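You operate a simulated robot arm through the tools that you are given. There is no shell and no other tool. Be economical: measure what you need, move in short steps, check, and stop when the job is done.

Carry out the task below with a simulated two-armed robot. There is one attempt and no reset: what you move stays moved.

Task
Wipe the flow plate clean, oil its middle and centre the cone on it.
Fine: Wipe with the white pad, then oil with the green felt block from the oil tray. Pad and block go back; the cone sits in the ring. A coat counts when it lies all over at full strength: go over it till it gets no stronger. What is to be rubbed or washed off counts as gone when no trace of it is left.

It is judged by the outcome, as a careful person would: the job done as asked, and still so three seconds after it is handed in. It fails if anything else is knocked over, pushed out of place, dropped, spilled or broken.

Robot
Two 7-joint arms with fingered hands on one trunk, on a base that drives. Base frame: it is fixed to the floor where the robot stands at the start and does not move with it; the origin is under the middle of the robot, x ahead of it, y to its left, z up. Readings come in cm, degrees, newtons and seconds.
The left shoulder is at the start at [2.1, 21.4, 131.3], the right one opposite. With the tool pointing down near the work surface each hand reaches from about 12 to 58 cm from the robot's upright axis, wherever it stands, measured 20 degrees to its own side. Places, roughly: flow plate [70, 50, 120]; flow power switch [80, 20, 100]; flow start key [70, 30, 100]; gauge slide [70, 70, 120]; top of the flow plate [70, 50, 120]. Payload 3.3 kg a hand.
Tool frame (each hand has its own): the origin (TCP) lies between the finger pads and is the grasp point; the fingertips stand 2.6 cm ahead of it; z points along the fingers, y is the line along which they close. Largest opening 13.2 cm; the body of the gripper starts 7.3 cm behind the TCP. The gripper is a hand of 2 fingers: y runs from the thumb to the fingers, the wrist lies at [0, 0, -22.4] in the tool frame, and closing takes about 1.5 s.
Orientation is that of the tool frame in the base frame, as a unit quaternion [x, y, z, w]. With the fingers straight down and closing along the base's y, the tool's x points along the base's -x, its y along +y and its z along -z.

Tools
- The arms move only by the tool move_arm. It takes "left_rows", "right_rows" or both (then of equal length, played together; a hand with none holds still); each is a list of rows, each a list of 3 entries, a list of its own where there are three numbers: the turn, a rotation vector about the base's x, y, z in degrees, then the shift along the base's x, y, z in cm, then the gripper command, from -1 (fully open) to 1 (shut), values between in proportion. In form: [[[ax, ay, az], [tx, ty, tz], grip], ...]. A call has 1 to 12 rows; each row shifts and turns the commanded pose from where the row before left it. Rows are played at 5 a second. More than 5 cm and 8.6 degrees between two rows, or a gripper value outside its range, and nothing of the call is played. A pose out of reach is approached as far as the arm can. The call stops where the force on the tool passes 40 N (or 10 N more than at its start, if that is more) or the arm is blocked; 0.2 s more then pass. The fingers move at their own pace (about 15.3 cm/s each) and stop on an object; they squeeze with about 23 N. The grip force told is the motor's: it shows also when the fingers shut on nothing. Time passes only in rows, and 0.2 s behind the last, so rows that do not move let the fingers close. It gives the time, the measured TCP pose, the force on the tool (base axes), the opening and the grip force at its end, in the units of the frame above (readings bear some noise), with the torque about the TCP (base axes, N m) and any sound that the robot's microphone picked up.
- Cameras (640 x 400 px; columns grow to the right, rows downward): "scene" is now at [10.28, 2.26, 151.11]; the picture's right is [0.24, -0.97, 0.00], its down [-0.33, -0.08, -0.94] and it looks along [0.92, 0.22, -0.34] (base axes); focal length 214 px, centre (320, 200). "left" rides on the left gripper at [-6.6, -0.3, -9.9] in its tool frame; the picture's right is [0.04, -1.00, 0.00], its down [0.83, 0.03, -0.55] and it looks along [0.55, 0.02, 0.83] (tool axes); focal length 261 px, centre (320, 200). "right" rides on the right gripper at [6.5, -0.3, -9.9] in its tool frame; the picture's right is [0.04, 1.00, 0.00], its down [-0.83, 0.03, -0.55] and it looks along [-0.55, 0.02, 0.83] (tool axes); focal length 261 px, centre (320, 200). There is no depth. A picture from a camera that has moved, and an enlarged one, comes with that camera's place and axes in the base frame and with its lens.
- get_image(camera): a new picture of that camera. It takes no simulated time.
- lift_body(by): slides the trunk up (or, below 0, down) by that many cm; the arms and the scene camera ride with it, the base frame stays. It gives what a move gives, with no picture.
- base_move(legs): drives the robot by 1 to 6 legs, each [ahead, left, turn to the left] in cm, cm and degrees, along the robot's own axes; the way and the turn of a leg run together, so that a leg with both is an arc; at most 150 cm and 180 degrees a leg. The arms and the cameras ride along, it lands a little off, and it stops where it bumps. It gives what a move gives.
- grasp_type(shape, hand): the hand has 2 fingers and takes this shape, open, in about a second: jaw (thumb against the fingers, like two jaws); tri (thumb and two fingers); tip (a fingertip pinch); poke (one finger out to press); point (the index stretched); flat (the hand flat); cup (the hand cupped); fist (a fist). The gripper value then closes the fingers along that shape, each until it touches; the sizes above hold for jaw. It gives what a move gives, with no picture.
- turn_head(pan, tilt): turns the head with the scene camera to pan (to the left, within 86 degrees either way) and tilt (down, from -29 to 69), counted from straight ahead of the robot. It gives what a move gives.
- enlarge(camera, box): a new picture of the part [left, top, right, bottom] of that camera's present view, enlarged. It takes no simulated time.
- finish_job(): hands the job in; it is judged then, once.

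Go step by step. Nothing tells you exact positions but the pictures and the camera data: compare them with the known pose of the tool, close in by small moves and look again before you grip or let go. The budget is 120 turns and 108 pictures, counting those below and the enlarged ones. Unless the task says otherwise, let go and move clear before handing in, and close with one line.

The tools are called as a command line: name --argument value ..., lists and objects as JSON in quotes. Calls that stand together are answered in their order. move_arm: Moves the arms, as the interface text tells. Its arguments: {"type":"object","properties":{"left_rows":{"type":"array","items":{"type":"array"}},"right_rows":{"type":"array","items":{"type":"array"}}},"required":[]} The other tools are called the same way: lift_body (by) slides the trunk up or down; grasp_type (shape, hand) gives the hand a shape; base_move (legs) drives the base; turn_head (pan, tilt) turns the head that bears the scene camera; get_image (camera) takes a picture; enlarge (camera, box) takes an enlarged picture of a part of a camera's view; finish_job () hands the job in.

At the start:

```text
time_s: 0.0
left_eef_pos: [29.93, 33.94, 100.04]
left_ee_rot: [0.0, 1.0, -0.001, 0.0]
left_contact_force: [0.0, -0.2, -0.1]
left_wrist_torque: [0.04, -0.03, 0.01]
left_width: 13.18
left_grip_force: 0.0
left_shape: jaw
right_eef_pos: [28.2, 0.5, 147.62]
right_ee_rot: [-0.001, 1.0, 0.0, -0.001]
right_contact_force: [-0.5, 0.5, 0.6]
right_wrist_torque: [0.02, 0.0, -0.02]
right_width: 13.16
right_grip_force: 0.1
right_shape: jaw
trunk travel left (down, up): [-59.4, 16.7]
robot x, y, heading: [-0.05, 0.31, 0.1]
head pan, tilt: [13.8, 19.6]
```

scene: 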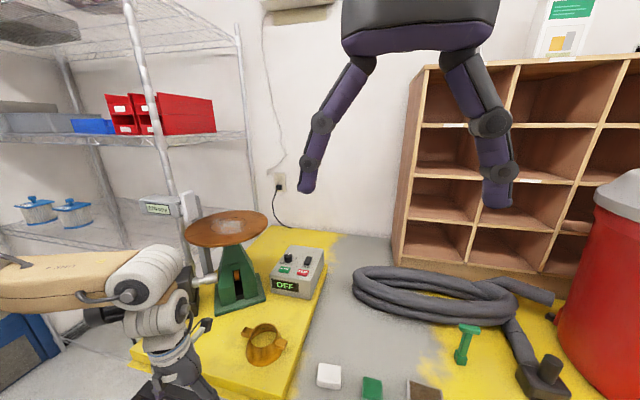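
right: 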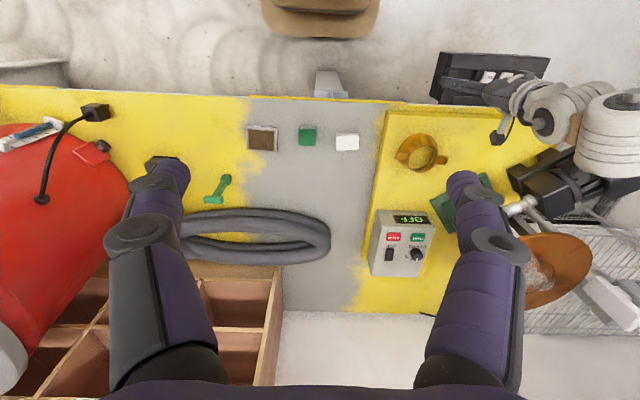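
left: 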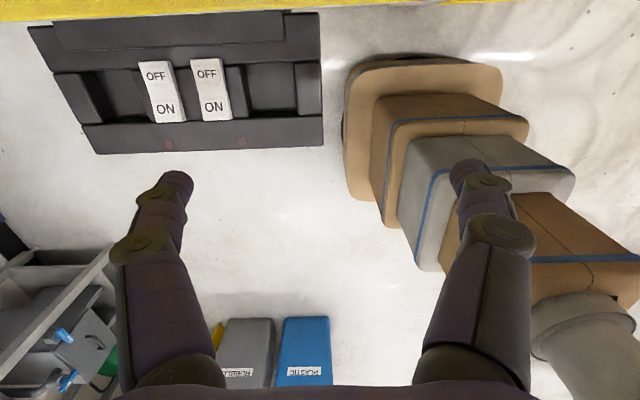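

I see the flow table (brown disc on green stand) with a dirty patch, the brass cone, the white pad, the green felt block and an oil tray. I'll enlarge to look at details.

enlarge --camera "scene" --box '[130, 180, 350, 320]'

enlarge --camera "scene" --box '[220, 290, 500, 400]'

enlarge --camera "right" --box '[220, 80, 480, 280]'

```text
2.86 times, centred on (240, 250) of scene
camera zoom: at [10.28, 2.26, 151.11], right [0.24, -0.97, 0.0], down [-0.33, -0.08, -0.94], along [0.92, 0.22, -0.34], focal length 613 px, centre (549, 57)
```

zoom: 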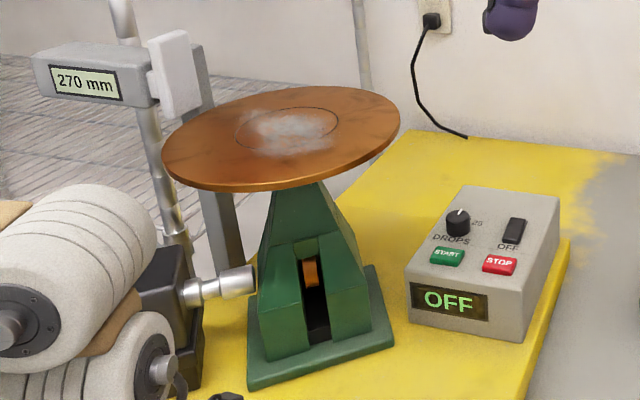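

```text
2.29 times, centred on (360, 345) of scene
camera zoom: at [10.28, 2.26, 151.11], right [0.24, -0.97, 0.0], down [-0.33, -0.08, -0.94], along [0.92, 0.22, -0.34], focal length 490 px, centre (229, -131)
```

zoom: 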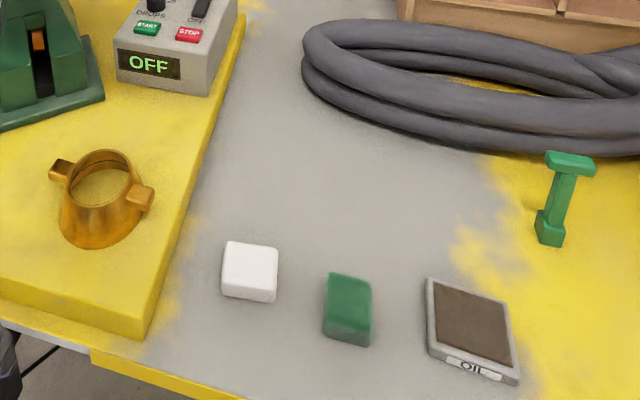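

```text
2.00 times, centred on (350, 180) of right
camera zoom: at [21.69, 0.17, 157.49], right [-0.04, 1.0, 0.0], down [0.83, 0.03, 0.55], along [0.55, 0.02, -0.83], focal length 521 px, centre (260, 240)
```

zoom: 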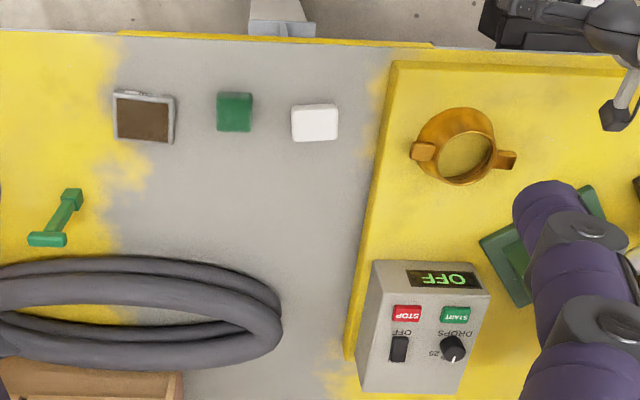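

The pad sits near [46, 8, 92], the felt block near [45, -2], the tray near [47, -14], the cone near [48, 27] and the plate near [69, 50, 117]. I need to get closer, so I'll raise the left hand and look down at the table edge first.

move_arm --left_rows '[[[0, 0, 0], [0, 0, 5], -1], [[0, 0, 0], [0, 0, 5], -1], [[0, 0, 0], [0, 0, 5], -1], [[0, 0, 0], [0, 0, 5], -1], [[0, 0, 0], [0, 0, 5], -1]]'

turn_head --pan 20 --tilt 65

get_image --camera "scene"

get_image --camera "left"

```text
time_s: 1.2
left_eef_pos: [29.77, 33.68, 125.07]
left_ee_rot: [0.0, 1.0, 0.001, 0.0]
left_contact_force: [-1.4, -0.6, -0.7]
left_wrist_torque: [-0.03, -0.03, 0.01]
left_width: 13.21
left_grip_force: 0.0
left_shape: jaw
right_eef_pos: [28.13, 0.31, 147.69]
right_ee_rot: [0.0, 1.0, 0.001, 0.001]
right_contact_force: [0.0, 0.5, -0.8]
right_wrist_torque: [0.01, -0.02, 0.0]
right_width: 13.19
right_grip_force: 0.1
right_shape: jaw
trunk travel left (down, up): [-59.4, 16.7]
robot x, y, heading: [-0.06, 0.33, -0.0]
head pan, tilt: [13.8, 19.6]
```

```text
time_s: 2.3
left_eef_pos: [29.82, 33.78, 124.89]
left_ee_rot: [0.0, 1.0, -0.001, 0.0]
left_contact_force: [0.5, -0.3, 0.0]
left_wrist_torque: [-0.01, -0.02, 0.01]
left_width: 13.18
left_grip_force: 0.0
left_shape: jaw
right_eef_pos: [28.26, 0.52, 147.6]
right_ee_rot: [0.001, 1.0, 0.0, -0.001]
right_contact_force: [-0.1, -0.2, -0.6]
right_wrist_torque: [0.01, -0.03, 0.03]
right_width: 13.19
right_grip_force: 0.1
right_shape: jaw
trunk travel left (down, up): [-59.4, 16.7]
robot x, y, heading: [-0.12, 0.1, 0.2]
head pan, tilt: [20.0, 65.0]
```

```text
101 pictures are left
camera scene: at [6.94, 2.13, 144.68], right [0.34, -0.94, 0.0], down [-0.85, -0.31, -0.42], along [0.4, 0.14, -0.91], focal length 214 px, centre (320, 200)
```

scene: 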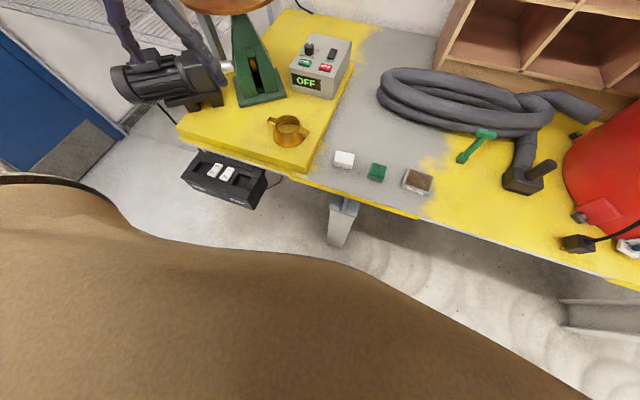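

```text
100 pictures are left
camera left: at [36.46, 33.33, 134.76], right [-0.04, -1.0, 0.0], down [-0.83, 0.03, 0.55], along [-0.55, 0.02, -0.83], focal length 261 px, centre (320, 200)
```

left: 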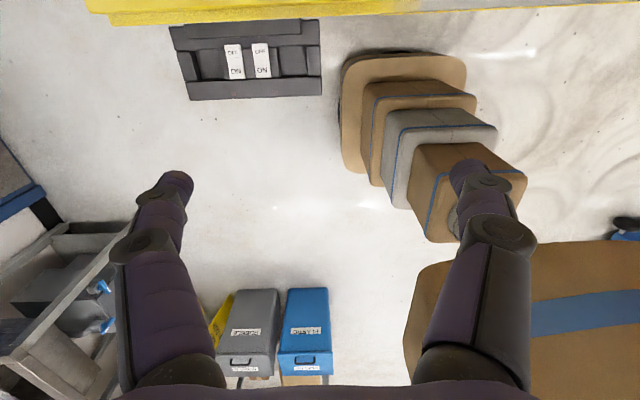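

The table edge is at about x 37, and a switch box hangs in front of it at about y 34–58. Turning the robot right about 40° brings the left shoulder forward, so I'll turn first and then sidestep to about [12, 20].

base_move --legs '[[0, 0, -40], [-3.7, 23, 0]]'

turn_head --pan 40 --tilt 40

get_image --camera "scene"

get_image --camera "left"

```text
time_s: 6.0
left_eef_pos: [56.68, 27.15, 124.87]
left_ee_rot: [0.341, 0.94, 0.0, 0.0]
left_contact_force: [1.4, -0.1, -0.4]
left_wrist_torque: [-0.03, -0.01, -0.02]
left_width: 13.18
left_grip_force: 0.0
left_shape: jaw
right_eef_pos: [34.03, 2.66, 147.71]
right_ee_rot: [0.341, 0.94, 0.0, -0.002]
right_contact_force: [-0.1, -0.9, 0.2]
right_wrist_torque: [-0.02, 0.03, -0.02]
right_width: 13.19
right_grip_force: 0.1
right_shape: jaw
trunk travel left (down, up): [-59.4, 16.7]
robot x, y, heading: [12.28, 20.57, -40.0]
head pan, tilt: [20.0, 65.0]
```

```text
time_s: 6.8
left_eef_pos: [56.75, 27.07, 124.96]
left_ee_rot: [0.341, 0.94, 0.001, 0.0]
left_contact_force: [1.0, -0.6, 0.1]
left_wrist_torque: [0.03, 0.0, -0.01]
left_width: 13.21
left_grip_force: 0.0
left_shape: jaw
right_eef_pos: [34.02, 2.48, 147.63]
right_ee_rot: [0.342, 0.94, 0.001, -0.001]
right_contact_force: [0.8, 0.0, -0.3]
right_wrist_torque: [-0.01, 0.02, 0.0]
right_width: 13.18
right_grip_force: 0.1
right_shape: jaw
trunk travel left (down, up): [-59.4, 16.7]
robot x, y, heading: [12.0, 20.35, -39.8]
head pan, tilt: [40.0, 40.0]
```

```text
99 pictures are left
camera scene: at [21.55, 19.55, 147.9], right [0.0, -1.0, 0.0], down [-0.64, 0.0, -0.77], along [0.77, 0.0, -0.64], focal length 214 px, centre (320, 200)
```

scene: 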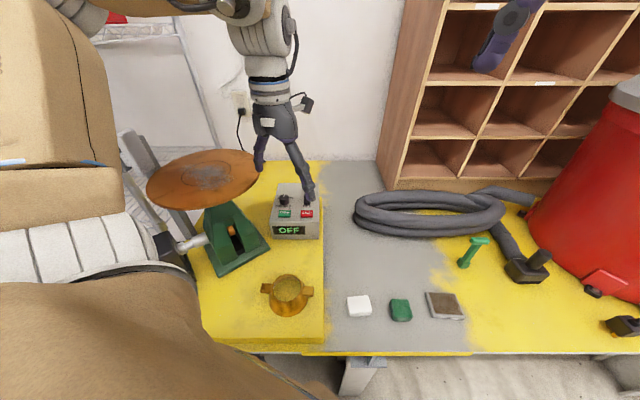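

```text
98 pictures are left
camera left: at [61.57, 22.41, 134.8], right [-0.67, -0.74, 0.0], down [-0.62, 0.56, 0.55], along [-0.41, 0.37, -0.83], focal length 261 px, centre (320, 200)
```

left: 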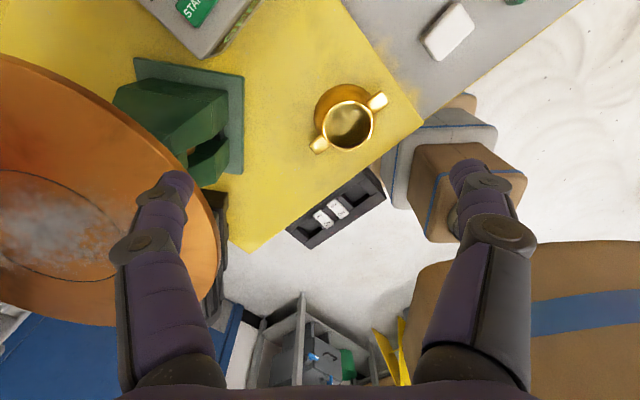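

The robot is well placed and everything but possibly the tray is in reach. I'll move the left hand above the pad and square it to the base axes.

move_arm --left_rows '[[[0, 0, 8], [-2, -3.6, -1], -1], [[0, 0, 8], [-2, -3.6, -1], -1], [[0, 0, 8], [-2, -3.6, -4], -1], [[0, 0, 8], [-2, -3.6, -4], -1], [[0, 0, 8], [-2, -3.6, -4], -1], [[0, 0, 0], [0, 0, -3], -1]]'

get_image --camera "left"

enlarge --camera "scene" --box '[240, 240, 500, 370]'

enlarge --camera "scene" --box '[120, 120, 280, 280]'

```text
refused: row 3 steps farther than a row can; nothing moved
```

```text
97 pictures are left
camera left: at [61.57, 22.41, 134.8], right [-0.67, -0.74, 0.0], down [-0.62, 0.56, 0.55], along [-0.41, 0.37, -0.83], focal length 261 px, centre (320, 200)
```

left: 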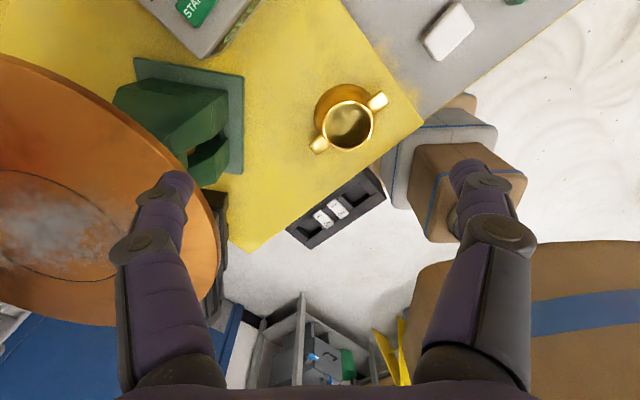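

```text
2.46 times, centred on (370, 305) of scene
camera zoom: at [21.55, 19.55, 147.9], right [0.0, -1.0, 0.0], down [-0.64, 0.0, -0.77], along [0.77, 0.0, -0.64], focal length 528 px, centre (197, -58)
```

zoom: 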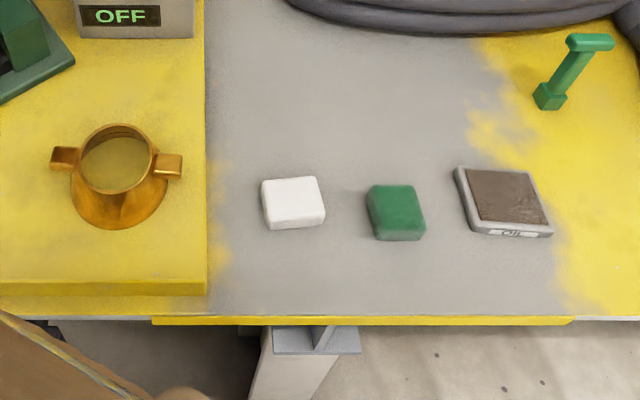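

```text
2.50 times, centred on (200, 200) of scene
camera zoom: at [21.55, 19.55, 147.9], right [0.0, -1.0, 0.0], down [-0.64, 0.0, -0.77], along [0.77, 0.0, -0.64], focal length 536 px, centre (620, 200)
```

zoom: 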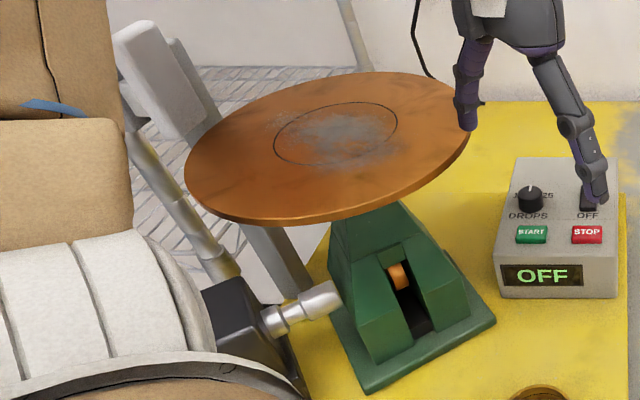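

The pad is about 6 × 5 × 2 cm. I'll retry the move with smaller rows.

move_arm --left_rows '[[[0, 0, 8], [-2, -3.6, -1], -1], [[0, 0, 8], [-2, -3.6, -2], -1], [[0, 0, 8], [-2, -3.6, -2], -1], [[0, 0, 8], [-2, -3.6, -2], -1], [[0, 0, 8], [-2, -3.6, -2], -1], [[0, 0, 0], [0, 0, -4], -1], [[0, 0, 0], [0, 0, -4], -1]]'

get_image --camera "left"

```text
time_s: 8.4
left_eef_pos: [46.79, 9.09, 107.91]
left_ee_rot: [-0.002, 1.0, 0.001, 0.0]
left_contact_force: [-0.4, 0.5, -0.1]
left_wrist_torque: [0.03, -0.01, 0.01]
left_width: 13.2
left_grip_force: 0.0
left_shape: jaw
right_eef_pos: [34.11, 2.52, 147.54]
right_ee_rot: [0.341, 0.94, 0.0, -0.001]
right_contact_force: [-0.5, 0.4, -0.4]
right_wrist_torque: [0.05, 0.03, 0.01]
right_width: 13.23
right_grip_force: 0.1
right_shape: jaw
trunk travel left (down, up): [-59.4, 16.7]
robot x, y, heading: [11.68, 20.33, -39.8]
head pan, tilt: [40.0, 40.0]
```

```text
94 pictures are left
camera left: at [53.28, 8.56, 117.81], right [-0.04, -1.0, 0.0], down [-0.83, 0.03, 0.55], along [-0.55, 0.02, -0.83], focal length 261 px, centre (320, 200)
```

left: 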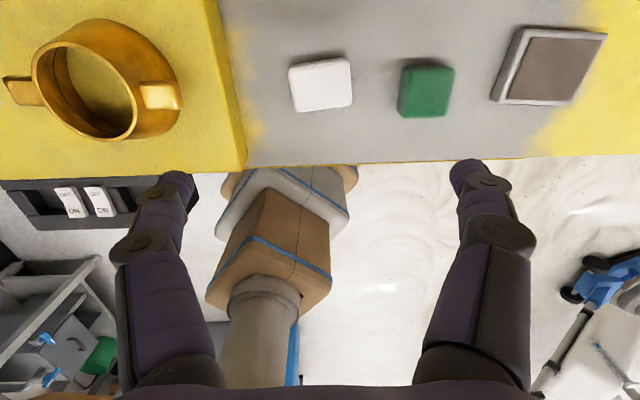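

The triangulated pad top is near [48, 8.6, 89]. I'll go lower and look again.

move_arm --left_rows '[[[0, 0, 0], [0.6, -0.2, -4.5], -1], [[0, 0, 0], [0.6, -0.2, -4.5], -1]]'

get_image --camera "left"

enlarge --camera "scene" --box '[290, 240, 450, 340]'

```text
time_s: 9.0
left_eef_pos: [48.0, 8.62, 98.87]
left_ee_rot: [-0.001, 1.0, -0.001, 0.001]
left_contact_force: [-0.9, -0.5, 0.4]
left_wrist_torque: [0.03, -0.01, 0.03]
left_width: 13.21
left_grip_force: 0.1
left_shape: jaw
right_eef_pos: [34.12, 2.46, 147.61]
right_ee_rot: [0.341, 0.94, 0.001, -0.001]
right_contact_force: [-0.4, 0.6, -0.5]
right_wrist_torque: [0.05, 0.02, 0.0]
right_width: 13.17
right_grip_force: 0.0
right_shape: jaw
trunk travel left (down, up): [-59.4, 16.7]
robot x, y, heading: [12.41, 20.29, -39.9]
head pan, tilt: [40.0, 40.0]
```

```text
93 pictures are left
camera left: at [54.54, 8.18, 108.77], right [-0.04, -1.0, 0.0], down [-0.83, 0.03, 0.55], along [-0.55, 0.02, -0.83], focal length 261 px, centre (320, 200)
```

left: 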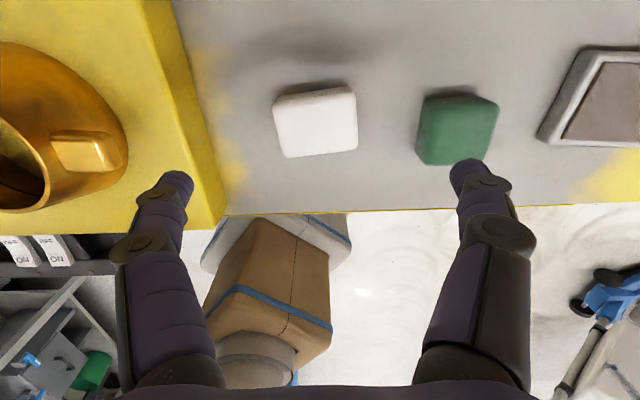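

```text
4.00 times, centred on (370, 290) of scene
camera zoom: at [21.57, 19.55, 147.9], right [0.0, -1.0, 0.0], down [-0.64, 0.0, -0.77], along [0.77, 0.0, -0.64], focal length 858 px, centre (120, -160)
```

zoom: 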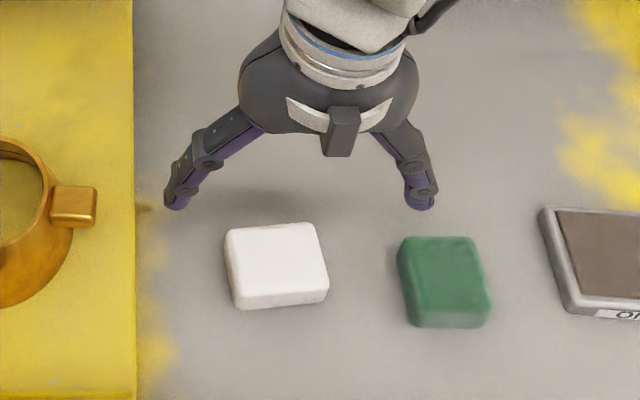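

The pad is rotated about +8° and its top is near z 88.5. I'll narrow the fingers to about 9 cm, turn to match and descend.

move_arm --left_rows '[[[0, 0, 8], [0.3, 0.1, 0], -0.35], [[0, 0, 0], [0, 0, -4], -0.35], [[0, 0, 0], [0, 0, -3.5], -0.35]]'

get_image --camera "left"

enlarge --camera "scene" --box '[290, 240, 450, 340]'

```text
time_s: 9.8
left_eef_pos: [48.35, 8.74, 91.33]
left_ee_rot: [-0.071, 0.998, 0.001, 0.0]
left_contact_force: [-0.9, 0.7, 0.2]
left_wrist_torque: [0.01, -0.01, 0.0]
left_width: 8.94
left_grip_force: 0.0
left_shape: jaw
right_eef_pos: [34.08, 2.51, 147.61]
right_ee_rot: [0.342, 0.94, 0.0, -0.001]
right_contact_force: [0.6, -0.4, -0.6]
right_wrist_torque: [-0.04, -0.01, 0.0]
right_width: 13.19
right_grip_force: 0.1
right_shape: jaw
trunk travel left (down, up): [-59.4, 16.7]
robot x, y, heading: [12.18, 20.13, -39.9]
head pan, tilt: [40.0, 40.0]
```

```text
91 pictures are left
camera left: at [54.83, 9.2, 101.16], right [0.1, -0.99, 0.0], down [-0.83, -0.08, 0.55], along [-0.55, -0.06, -0.83], focal length 261 px, centre (320, 200)
```

left: 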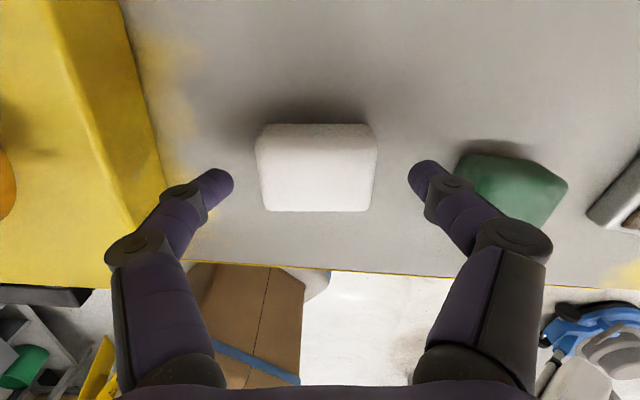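

```text
4.00 times, centred on (370, 290) of scene
camera zoom: at [21.6, 19.57, 147.9], right [0.0, -1.0, 0.0], down [-0.64, 0.0, -0.77], along [0.77, 0.0, -0.64], focal length 858 px, centre (120, -160)
```

zoom: 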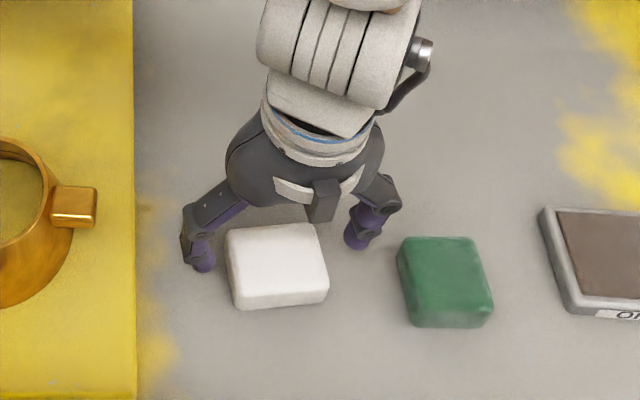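

The fingers straddle the pad well. I'll lower slightly and close.

move_arm --left_rows '[[[0, 0, 0], [0, 0, -0.8], -0.35], [[0, 0, 0], [0, 0, -0.7], -0.35]]'

get_image --camera "left"

enlarge --camera "scene" --box '[310, 270, 410, 330]'

```text
time_s: 10.4
left_eef_pos: [48.3, 8.68, 89.74]
left_ee_rot: [-0.072, 0.997, 0.0, 0.0]
left_contact_force: [-0.7, 0.5, 1.1]
left_wrist_torque: [-0.02, 0.0, 0.01]
left_width: 8.94
left_grip_force: 0.0
left_shape: jaw
right_eef_pos: [34.11, 2.47, 147.58]
right_ee_rot: [0.341, 0.94, 0.0, -0.001]
right_contact_force: [0.1, 0.1, 0.0]
right_wrist_torque: [0.0, -0.01, -0.02]
right_width: 13.2
right_grip_force: 0.0
right_shape: jaw
trunk travel left (down, up): [-59.4, 16.7]
robot x, y, heading: [12.22, 20.12, -39.9]
head pan, tilt: [40.0, 40.0]
```

```text
89 pictures are left
camera left: at [54.82, 9.16, 99.64], right [0.1, -0.99, 0.0], down [-0.83, -0.08, 0.55], along [-0.55, -0.06, -0.83], focal length 261 px, centre (320, 200)
```

left: 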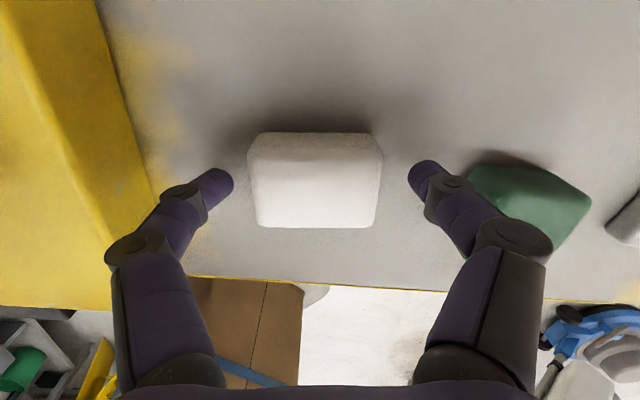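

```text
6.40 times, centred on (360, 300) of scene
camera zoom: at [21.56, 19.56, 147.9], right [0.0, -1.0, 0.0], down [-0.64, 0.0, -0.77], along [0.77, 0.0, -0.64], focal length 1373 px, centre (64, -440)
```

zoom: 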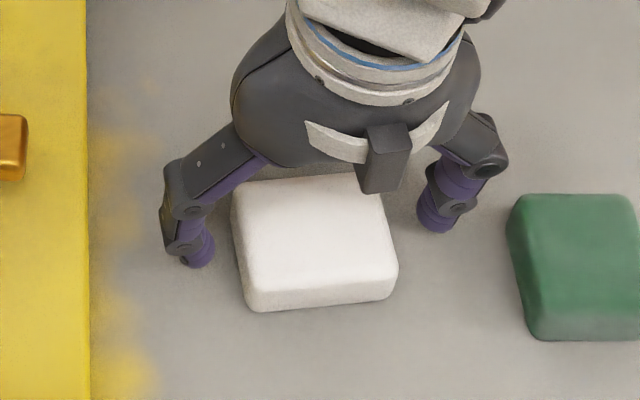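

Fingers are centred and still clear of the table. I'll lower a touch more and close.

move_arm --left_rows '[[[0, 0, 0], [0, 0, -0.4], -0.35], [[0, 0, 0], [0, 0, 0], 1], [[0, 0, 0], [0, 0, 0], 1], [[0, 0, 0], [0, 0, 0], 1], [[0, 0, 0], [0, 0, 0], 1], [[0, 0, 0], [0, 0, 0], 1], [[0, 0, 0], [0, 0, 0], 1]]'

get_image --camera "left"

```text
time_s: 12.0
left_eef_pos: [48.21, 8.76, 89.51]
left_ee_rot: [-0.071, 0.998, 0.0, 0.001]
left_contact_force: [0.0, -0.6, 0.0]
left_wrist_torque: [-0.01, 0.02, -0.03]
left_width: 5.72
left_grip_force: 23.0
left_shape: jaw
right_eef_pos: [34.06, 2.53, 147.67]
right_ee_rot: [0.341, 0.94, 0.0, -0.001]
right_contact_force: [0.2, 0.3, -0.1]
right_wrist_torque: [-0.01, 0.04, 0.0]
right_width: 13.19
right_grip_force: 0.1
right_shape: jaw
trunk travel left (down, up): [-59.4, 16.7]
robot x, y, heading: [12.03, 20.0, -40.1]
head pan, tilt: [40.0, 40.0]
```

```text
87 pictures are left
camera left: at [54.81, 9.22, 99.3], right [0.1, -0.99, 0.0], down [-0.83, -0.08, 0.55], along [-0.55, -0.06, -0.83], focal length 261 px, centre (320, 200)
```

left: 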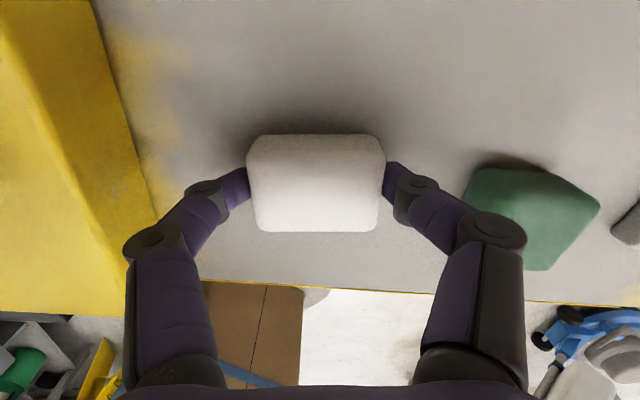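

The pad is gripped at [48.25, 8.72, 89.4]. I'll lift it and carry it over the plate.

move_arm --left_rows '[[[0, 0, 0], [0, 0, 3], 1], [[0, 0, 0], [0, 0, 5], 1], [[0, 0, 0], [0, 0, 5], 1], [[0, 0, 0], [0, 0, 5], 1], [[0, 0, 0], [0, 0, 5], 1], [[0, 0, 0], [0, 0, 5], 1], [[0, 0, 0], [0, 0, 5], 1], [[0, 0, 0], [0, 0, 5], 1], [[0, 0, 0], [0, 0, 4], 1]]'

move_arm --left_rows '[[[0, 0, 0], [2, 4, 0], 1], [[0, 0, 0], [2, 4, 0], 1], [[0, 0, 0], [2, 4, 0], 1], [[0, 0, 0], [2, 4, 0], 1], [[0, 0, 0], [2, 4, 0], 1], [[0, 0, 0], [2, 4, 0], 1], [[0, 0, 0], [2, 4, 0], 1], [[0, 0, 0], [2, 4, 0], 1]]'

get_image --camera "left"

get_image --camera "scene"

```text
time_s: 14.0
left_eef_pos: [48.34, 8.74, 131.68]
left_ee_rot: [-0.071, 0.997, 0.0, 0.0]
left_contact_force: [0.1, 0.3, -0.1]
left_wrist_torque: [-0.01, 0.05, 0.01]
left_width: 5.71
left_grip_force: 23.2
left_shape: jaw
right_eef_pos: [34.0, 2.5, 147.55]
right_ee_rot: [0.34, 0.94, 0.001, 0.001]
right_contact_force: [-0.1, 0.3, 0.1]
right_wrist_torque: [0.01, 0.0, 0.01]
right_width: 13.2
right_grip_force: 0.0
right_shape: jaw
trunk travel left (down, up): [-59.4, 16.7]
robot x, y, heading: [12.37, 20.31, -40.0]
head pan, tilt: [40.0, 40.0]
```

```text
time_s: 15.8
left_eef_pos: [60.83, 31.71, 126.04]
left_ee_rot: [-0.071, 0.997, 0.0, 0.0]
left_contact_force: [-0.3, 0.6, -0.8]
left_wrist_torque: [0.0, 0.01, 0.0]
left_width: 5.72
left_grip_force: 23.3
left_shape: jaw
left hand out of reach, approached as far as the arm can: row 5, 6, 7, 8
right_eef_pos: [34.21, 2.6, 147.58]
right_ee_rot: [0.341, 0.94, 0.0, -0.002]
right_contact_force: [0.1, -0.1, -0.5]
right_wrist_torque: [0.01, 0.0, -0.03]
right_width: 13.22
right_grip_force: 0.0
right_shape: jaw
trunk travel left (down, up): [-59.4, 16.7]
robot x, y, heading: [12.03, 20.52, -39.8]
head pan, tilt: [40.0, 40.0]
```

```text
86 pictures are left
camera left: at [67.33, 32.14, 135.94], right [0.1, -0.99, 0.0], down [-0.83, -0.08, 0.55], along [-0.55, -0.06, -0.83], focal length 261 px, centre (320, 200)
```

left: 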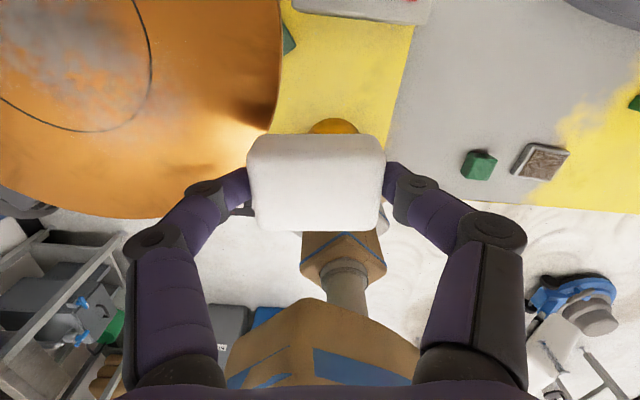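

```text
85 pictures are left
camera scene: at [21.64, 19.62, 147.9], right [0.0, -1.0, 0.0], down [-0.64, 0.0, -0.77], along [0.77, 0.0, -0.64], focal length 214 px, centre (320, 200)
```

scene: 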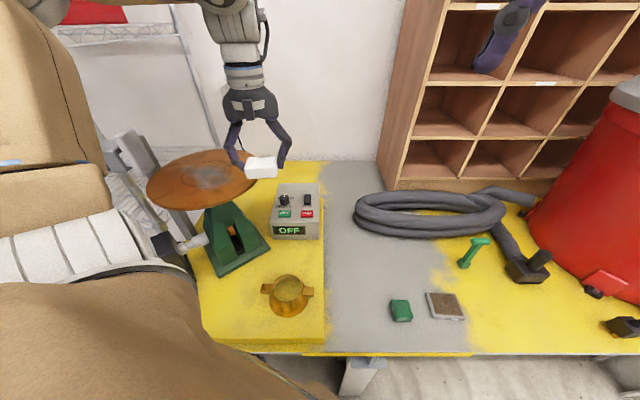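

The arm ran out of reach with the hand yawed against the body. I'll turn the hand back to align with the robot and see whether it extends.

move_arm --left_rows '[[[0, 0, -8], [0, 0, 1], 1], [[0, 0, -8], [0, 0, 1], 1], [[0, 0, -8], [0, 0, 1], 1], [[0, 0, -8], [0, 0, 1], 1], [[0, 0, -8], [0, 0, 0], 1], [[0, 0, -8], [0, 0, 0], 1]]'

```text
time_s: 17.2
left_eef_pos: [59.69, 30.13, 129.0]
left_ee_rot: [0.342, 0.94, 0.0, 0.0]
left_contact_force: [-0.1, 0.2, -0.2]
left_wrist_torque: [0.02, -0.02, -0.01]
left_width: 5.73
left_grip_force: 22.8
left_shape: jaw
left hand out of reach, approached as far as the arm can: row 1, 2, 3, 4
right_eef_pos: [34.12, 2.51, 147.58]
right_ee_rot: [0.341, 0.94, 0.0, 0.0]
right_contact_force: [0.2, 0.4, 0.2]
right_wrist_torque: [-0.01, 0.01, -0.01]
right_width: 13.21
right_grip_force: 0.1
right_shape: jaw
trunk travel left (down, up): [-59.4, 16.7]
robot x, y, heading: [12.0, 20.16, -39.8]
head pan, tilt: [40.0, 40.0]
```

Reach shrinks with height, so I'll raise the trunk and try extending toward the plate again.

lift_body --by 16

move_arm --left_rows '[[[0, 0, 0], [1, 3, -3], 1], [[0, 0, 0], [1, 3, -3], 1], [[0, 0, 0], [1, 3, -3], 1], [[0, 0, 0], [1, 3, -3], 1]]'

get_image --camera "scene"

```text
time_s: 19.1
left_eef_pos: [59.73, 30.22, 144.96]
left_ee_rot: [0.341, 0.94, -0.001, 0.0]
left_contact_force: [-0.4, -0.2, -0.7]
left_wrist_torque: [-0.03, 0.0, 0.03]
left_width: 5.74
left_grip_force: 22.8
left_shape: jaw
right_eef_pos: [34.13, 2.55, 163.47]
right_ee_rot: [0.342, 0.94, 0.0, 0.0]
right_contact_force: [0.1, 0.5, 0.9]
right_wrist_torque: [-0.04, -0.05, 0.02]
right_width: 13.18
right_grip_force: 0.1
right_shape: jaw
trunk travel left (down, up): [-75.4, 0.7]
robot x, y, heading: [12.17, 20.36, -40.0]
head pan, tilt: [40.0, 40.0]
```

```text
time_s: 20.1
left_eef_pos: [62.79, 35.93, 130.53]
left_ee_rot: [0.341, 0.94, -0.001, 0.0]
left_contact_force: [-0.6, 0.0, -1.2]
left_wrist_torque: [-0.02, -0.01, -0.04]
left_width: 5.72
left_grip_force: 23.2
left_shape: jaw
left hand out of reach, approached as far as the arm can: row 1, 2, 3, 4
right_eef_pos: [34.28, 2.65, 163.58]
right_ee_rot: [0.342, 0.94, -0.001, -0.001]
right_contact_force: [0.7, -1.2, 0.3]
right_wrist_torque: [-0.03, 0.04, 0.0]
right_width: 13.21
right_grip_force: 0.0
right_shape: jaw
trunk travel left (down, up): [-75.4, 0.7]
robot x, y, heading: [12.16, 20.42, -39.8]
head pan, tilt: [40.0, 40.0]
```

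```text
84 pictures are left
camera scene: at [21.61, 19.82, 163.9], right [0.0, -1.0, 0.0], down [-0.64, 0.0, -0.77], along [0.77, 0.0, -0.64], focal length 214 px, centre (320, 200)
```

scene: 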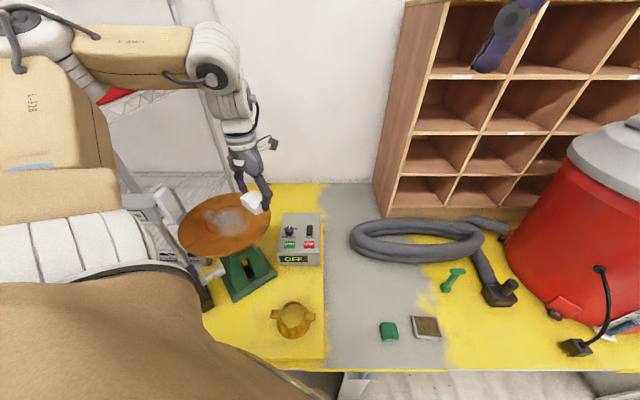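

I'll test whether reach grows at the lower working height just above the plate.

move_arm --left_rows '[[[0, 0, 0], [0, 0, -3], 1], [[0, 0, 0], [0, 0, -3], 1], [[0, 0, 0], [1, 3, -2], 1], [[0, 0, 0], [1, 3, 0], 1]]'

get_image --camera "left"

enlarge --camera "scene" --box '[140, 140, 300, 280]'

```text
time_s: 21.1
left_eef_pos: [64.02, 39.31, 122.53]
left_ee_rot: [0.342, 0.94, 0.001, 0.003]
left_contact_force: [-9.6, -12.0, 34.9]
left_wrist_torque: [-0.91, 0.72, -0.03]
left_width: 5.89
left_grip_force: 23.2
left_shape: jaw
left hand out of reach, approached as far as the arm can: row 4
right_eef_pos: [33.61, 2.01, 163.57]
right_ee_rot: [0.341, 0.94, 0.002, 0.001]
right_contact_force: [0.0, -0.2, -0.4]
right_wrist_torque: [0.03, 0.04, 0.01]
right_width: 13.19
right_grip_force: 0.1
right_shape: jaw
trunk travel left (down, up): [-75.4, 0.7]
robot x, y, heading: [12.58, 19.78, -40.0]
head pan, tilt: [40.0, 40.0]
```

```text
83 pictures are left
camera left: at [68.96, 34.7, 132.44], right [-0.67, -0.74, 0.0], down [-0.62, 0.56, 0.55], along [-0.4, 0.37, -0.84], focal length 261 px, centre (320, 200)
```

left: 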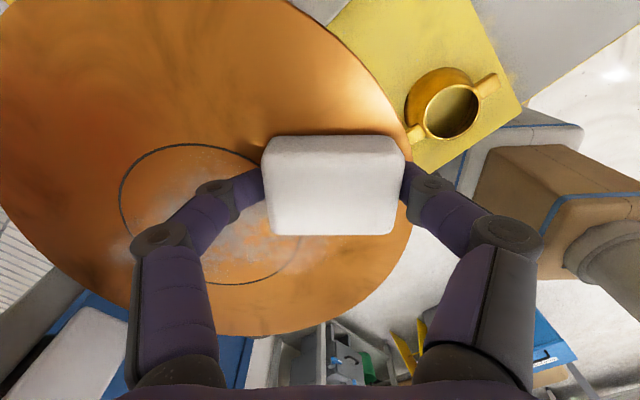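

```text
2.86 times, centred on (220, 210) of scene
camera zoom: at [20.89, 19.14, 163.98], right [0.0, -1.0, 0.0], down [-0.64, 0.0, -0.77], along [0.77, 0.0, -0.64], focal length 613 px, centre (606, 171)
```

zoom: 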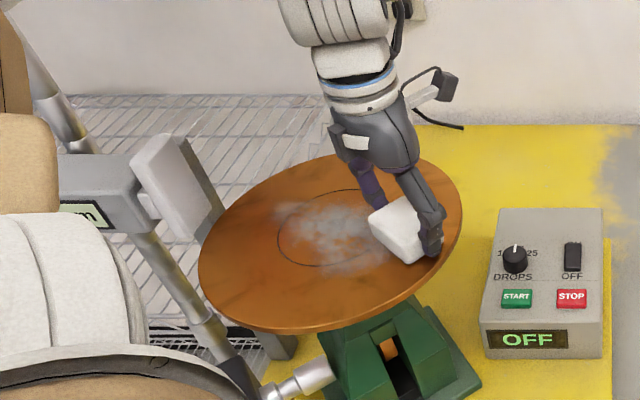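

The pad touched the plate, so the plate top is at about z 119.6 and its centre is about [65.8, 46.3]. I'll lift off, then look down to see how much closer the base can get.

move_arm --left_rows '[[[0, 0, 0], [0, 0, 3], 1], [[0, 0, 0], [-1, -3, 2], 1]]'

turn_head --pan 50 --tilt 69

get_image --camera "scene"

get_image --camera "right"

get_image --camera "left"

```text
time_s: 21.7
left_eef_pos: [63.53, 35.44, 126.63]
left_ee_rot: [0.342, 0.94, 0.004, 0.0]
left_contact_force: [0.2, 0.4, -0.6]
left_wrist_torque: [0.07, -0.04, 0.0]
left_width: 5.71
left_grip_force: 22.7
left_shape: jaw
left hand out of reach, approached as far as the arm can: row 1
right_eef_pos: [33.86, 2.21, 163.66]
right_ee_rot: [0.341, 0.94, 0.002, 0.0]
right_contact_force: [0.9, -0.8, 0.5]
right_wrist_torque: [0.05, 0.0, -0.02]
right_width: 13.19
right_grip_force: 0.0
right_shape: jaw
trunk travel left (down, up): [-75.4, 0.7]
robot x, y, heading: [12.1, 19.95, -40.0]
head pan, tilt: [40.0, 40.0]
```

```text
time_s: 22.6
left_eef_pos: [63.74, 35.62, 126.52]
left_ee_rot: [0.341, 0.94, 0.0, 0.001]
left_contact_force: [0.1, -0.6, -0.7]
left_wrist_torque: [0.03, -0.01, -0.04]
left_width: 5.74
left_grip_force: 22.2
left_shape: jaw
right_eef_pos: [34.04, 2.58, 163.64]
right_ee_rot: [0.342, 0.94, 0.0, 0.0]
right_contact_force: [0.0, 0.1, -0.8]
right_wrist_torque: [0.01, -0.02, -0.01]
right_width: 13.17
right_grip_force: 0.1
right_shape: jaw
trunk travel left (down, up): [-75.4, 0.7]
robot x, y, heading: [12.19, 20.39, -39.8]
head pan, tilt: [50.0, 68.8]
```

```text
81 pictures are left
camera scene: at [18.45, 20.65, 160.3], right [0.17, -0.98, 0.0], down [-0.92, -0.16, -0.36], along [0.36, 0.06, -0.93], focal length 214 px, centre (320, 200)
```

scene: 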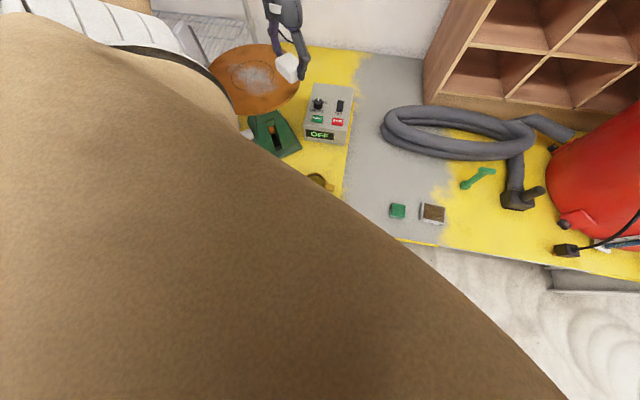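

```text
80 pictures are left
camera right: at [28.87, 6.48, 173.48], right [0.61, 0.79, 0.0], down [0.66, -0.51, 0.55], along [0.44, -0.34, -0.83], focal length 261 px, centre (320, 200)
```

right: 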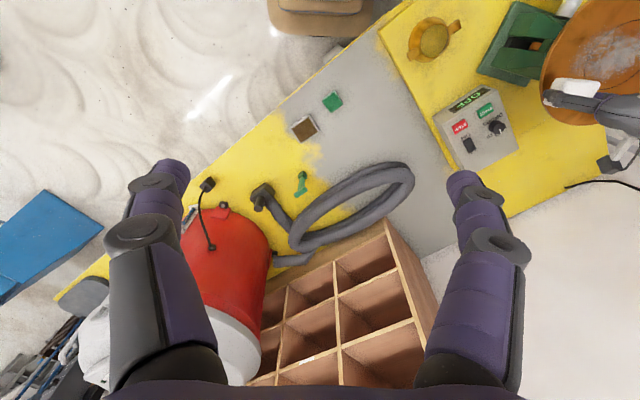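

```text
79 pictures are left
camera left: at [68.69, 31.0, 136.41], right [-0.67, -0.74, 0.0], down [-0.62, 0.56, 0.55], along [-0.41, 0.37, -0.83], focal length 261 px, centre (320, 200)
```

left: 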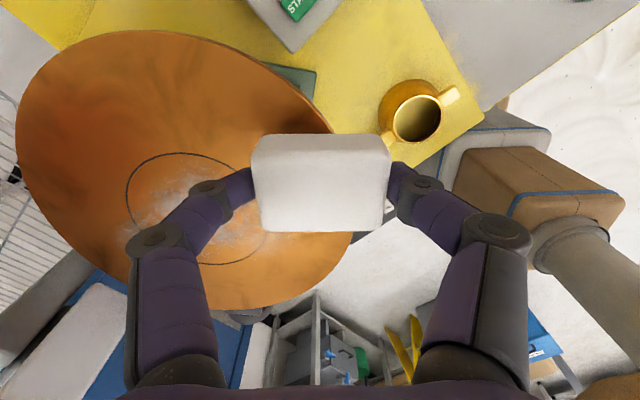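

I need a clearer view of the trunk column against the table edge and switch box, so I'll enlarge that part.

enlarge --camera "left" --box '[340, 60, 640, 260]'

```text
2.00 times, centred on (490, 160) of left
camera zoom: at [68.69, 31.0, 136.41], right [-0.67, -0.74, 0.0], down [-0.62, 0.56, 0.55], along [-0.41, 0.37, -0.83], focal length 521 px, centre (-20, 280)
```

zoom: 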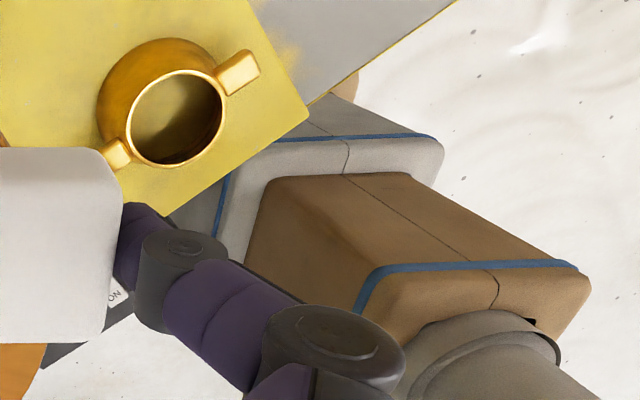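

Driving closer is limited by the table leg and the switch box, so I'll try tilting the hand outward about its closing axis to gain reach. First I'll turn it to face outward, then tilt it in steps.

move_arm --left_rows '[[[0, 0, 8], [-0.5, 0, 0.5], 1], [[0, 0, 8], [-0.5, 0, 0.5], 1], [[0, 0, 8], [-0.5, 0, 0], 1], [[0, 0, 8], [-0.5, 0, 0], 1], [[0, 0, 8], [0, 0, 0], 1], [[0, 0, 8], [0, 0, 0], 1], [[0, 0, 8], [0, 0, 0], 1], [[2.7, -7.5, 0], [0, 0, 0], 1], [[2.7, -7.5, 0], [0, 0, 0], 1], [[2.7, -7.5, 0], [0, 0, 0], 1], [[2.7, -7.5, 0], [0, 0, 0], 1]]'

move_arm --left_rows '[[[0, 0, 0], [2, 3, 0], 1], [[0, 0, 0], [2, 3, 0], 1], [[0, 0, 0], [2, 3, 0], 1], [[0, 0, 0], [2, 3, 0], 1], [[0, 0, 0], [2, 3, 0], 1]]'

turn_head --pan 60 --tilt 40

get_image --camera "scene"

```text
time_s: 25.0
left_eef_pos: [63.98, 34.57, 127.47]
left_ee_rot: [-0.134, 0.952, 0.057, 0.27]
left_contact_force: [0.5, -0.4, -0.4]
left_wrist_torque: [0.03, 0.01, 0.01]
left_width: 5.7
left_grip_force: 23.3
left_shape: jaw
left hand out of reach, approached as far as the arm can: row 11
right_eef_pos: [34.07, 2.29, 163.55]
right_ee_rot: [0.341, 0.94, 0.001, -0.001]
right_contact_force: [-0.2, -0.2, 0.2]
right_wrist_torque: [0.06, -0.02, -0.03]
right_width: 13.19
right_grip_force: 0.0
right_shape: jaw
trunk travel left (down, up): [-75.4, 0.7]
robot x, y, heading: [12.15, 19.93, -39.6]
head pan, tilt: [50.0, 68.8]
```

```text
time_s: 26.2
left_eef_pos: [76.43, 43.55, 125.82]
left_ee_rot: [-0.134, 0.952, 0.056, 0.269]
left_contact_force: [0.2, 0.2, -0.5]
left_wrist_torque: [-0.01, 0.01, 0.01]
left_width: 5.71
left_grip_force: 23.5
left_shape: jaw
left hand out of reach, approached as far as the arm can: row 1, 2, 3, 4, 5
right_eef_pos: [34.06, 2.53, 163.6]
right_ee_rot: [0.341, 0.94, 0.001, -0.001]
right_contact_force: [-0.2, -0.3, -0.2]
right_wrist_torque: [0.01, 0.0, 0.0]
right_width: 13.2
right_grip_force: 0.1
right_shape: jaw
trunk travel left (down, up): [-75.4, 0.7]
robot x, y, heading: [11.75, 20.05, -39.9]
head pan, tilt: [50.0, 68.8]
```

```text
time_s: 27.1
left_eef_pos: [76.35, 43.45, 125.8]
left_ee_rot: [-0.133, 0.952, 0.056, 0.269]
left_contact_force: [0.7, -0.9, -0.4]
left_wrist_torque: [0.04, 0.0, 0.01]
left_width: 5.68
left_grip_force: 22.9
left_shape: jaw
right_eef_pos: [34.03, 2.66, 163.52]
right_ee_rot: [0.341, 0.94, 0.0, -0.001]
right_contact_force: [1.3, 0.3, -0.4]
right_wrist_torque: [-0.01, -0.02, -0.03]
right_width: 13.19
right_grip_force: 0.0
right_shape: jaw
trunk travel left (down, up): [-75.4, 0.7]
robot x, y, heading: [12.62, 20.6, -39.9]
head pan, tilt: [60.0, 40.0]
```

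```text
77 pictures are left
camera scene: at [20.93, 22.61, 163.9], right [0.34, -0.94, 0.0], down [-0.6, -0.22, -0.77], along [0.72, 0.26, -0.64], focal length 214 px, centre (320, 200)
```

scene: 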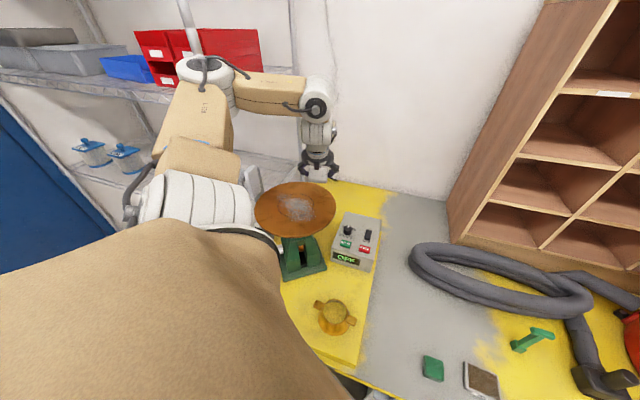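

Tilting about 32° extends the reach to roughly 68 cm, enough to cover the plate. I'll look closely at the dirt now.

enlarge --camera "scene" --box '[245, 165, 345, 250]'

get_image --camera "left"

```text
4.71 times, centred on (295, 208) of scene
camera zoom: at [20.93, 22.61, 163.9], right [0.34, -0.94, 0.0], down [-0.6, -0.22, -0.77], along [0.72, 0.26, -0.64], focal length 1009 px, centre (438, 165)
```

zoom: 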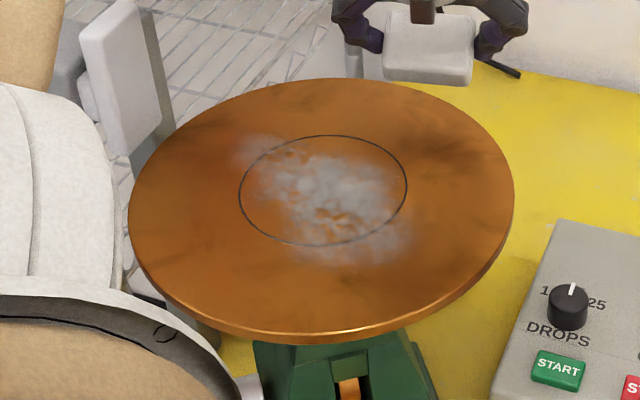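

```text
75 pictures are left
camera left: at [76.9, 42.78, 137.66], right [0.25, -0.97, -0.06], down [-0.97, -0.25, 0.03], along [-0.04, 0.05, -1.0], focal length 261 px, centre (320, 200)
```

left: 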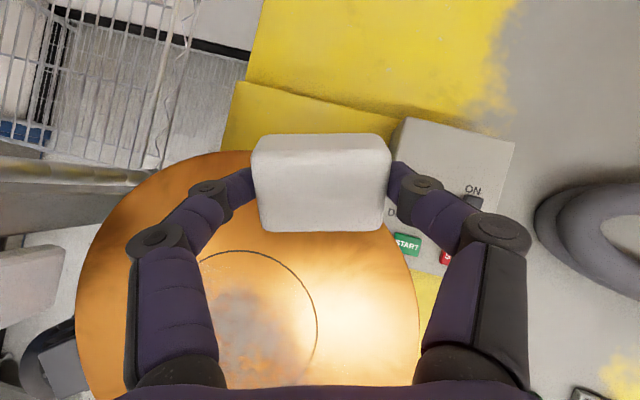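

The ring centre is at about [65.7, 46.8], radius 5.6, and the dirt lies within about 8 cm of it. I'll nudge the base 5 cm left, retract upright, and then regrip the pad on the plate with the hand tilted.

move_arm --left_rows '[[[0, 0, 0], [-3, -1, 2], 1], [[0, 0, 0], [-3, -1, 1], 1], [[0, 0, 0], [-3, -1, 0], 1], [[-2.7, 7.5, 0], [-2, -1.5, 0], 1], [[-2.7, 7.5, 0], [-2, -1.5, 0], 1], [[-2.7, 7.5, 0], [-1, -1.5, 0], 1], [[-2.7, 7.5, 0], [0, -1, 0], 1]]'

base_move --legs '[[-3, 4, 0]]'

get_image --camera "left"

```text
time_s: 28.7
left_eef_pos: [64.71, 32.35, 126.82]
left_ee_rot: [-0.14, 0.99, 0.0, -0.002]
left_contact_force: [0.6, 0.5, -0.3]
left_wrist_torque: [-0.04, 0.01, 0.01]
left_width: 5.71
left_grip_force: 22.5
left_shape: jaw
left hand out of reach, approached as far as the arm can: row 1, 2, 3
right_eef_pos: [34.14, 2.59, 163.65]
right_ee_rot: [0.341, 0.94, 0.0, -0.001]
right_contact_force: [-0.3, -0.5, -0.7]
right_wrist_torque: [0.01, 0.04, -0.03]
right_width: 13.18
right_grip_force: 0.1
right_shape: jaw
trunk travel left (down, up): [-75.4, 0.7]
robot x, y, heading: [11.92, 20.35, -40.1]
head pan, tilt: [60.0, 40.0]
```

```text
time_s: 29.6
left_eef_pos: [64.83, 37.34, 127.01]
left_ee_rot: [-0.139, 0.99, 0.0, 0.0]
left_contact_force: [-0.3, 0.0, -0.4]
left_wrist_torque: [-0.01, -0.02, -0.05]
left_width: 5.72
left_grip_force: 22.6
left_shape: jaw
right_eef_pos: [34.26, 7.37, 163.6]
right_ee_rot: [0.342, 0.94, 0.001, -0.001]
right_contact_force: [0.0, 0.0, -0.4]
right_wrist_torque: [-0.02, -0.04, -0.01]
right_width: 13.18
right_grip_force: 0.1
right_shape: jaw
trunk travel left (down, up): [-75.4, 0.7]
robot x, y, heading: [12.34, 25.47, -40.3]
head pan, tilt: [60.0, 40.0]
```

```text
74 pictures are left
camera left: at [71.19, 38.49, 136.87], right [0.24, -0.97, 0.0], down [-0.81, -0.2, 0.55], along [-0.54, -0.13, -0.83], focal length 261 px, centre (320, 200)
```

left: 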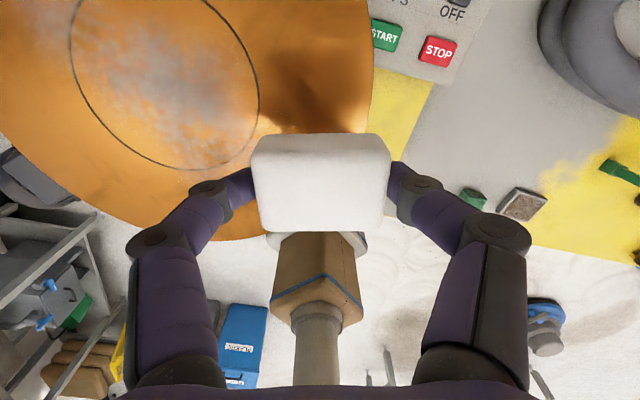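

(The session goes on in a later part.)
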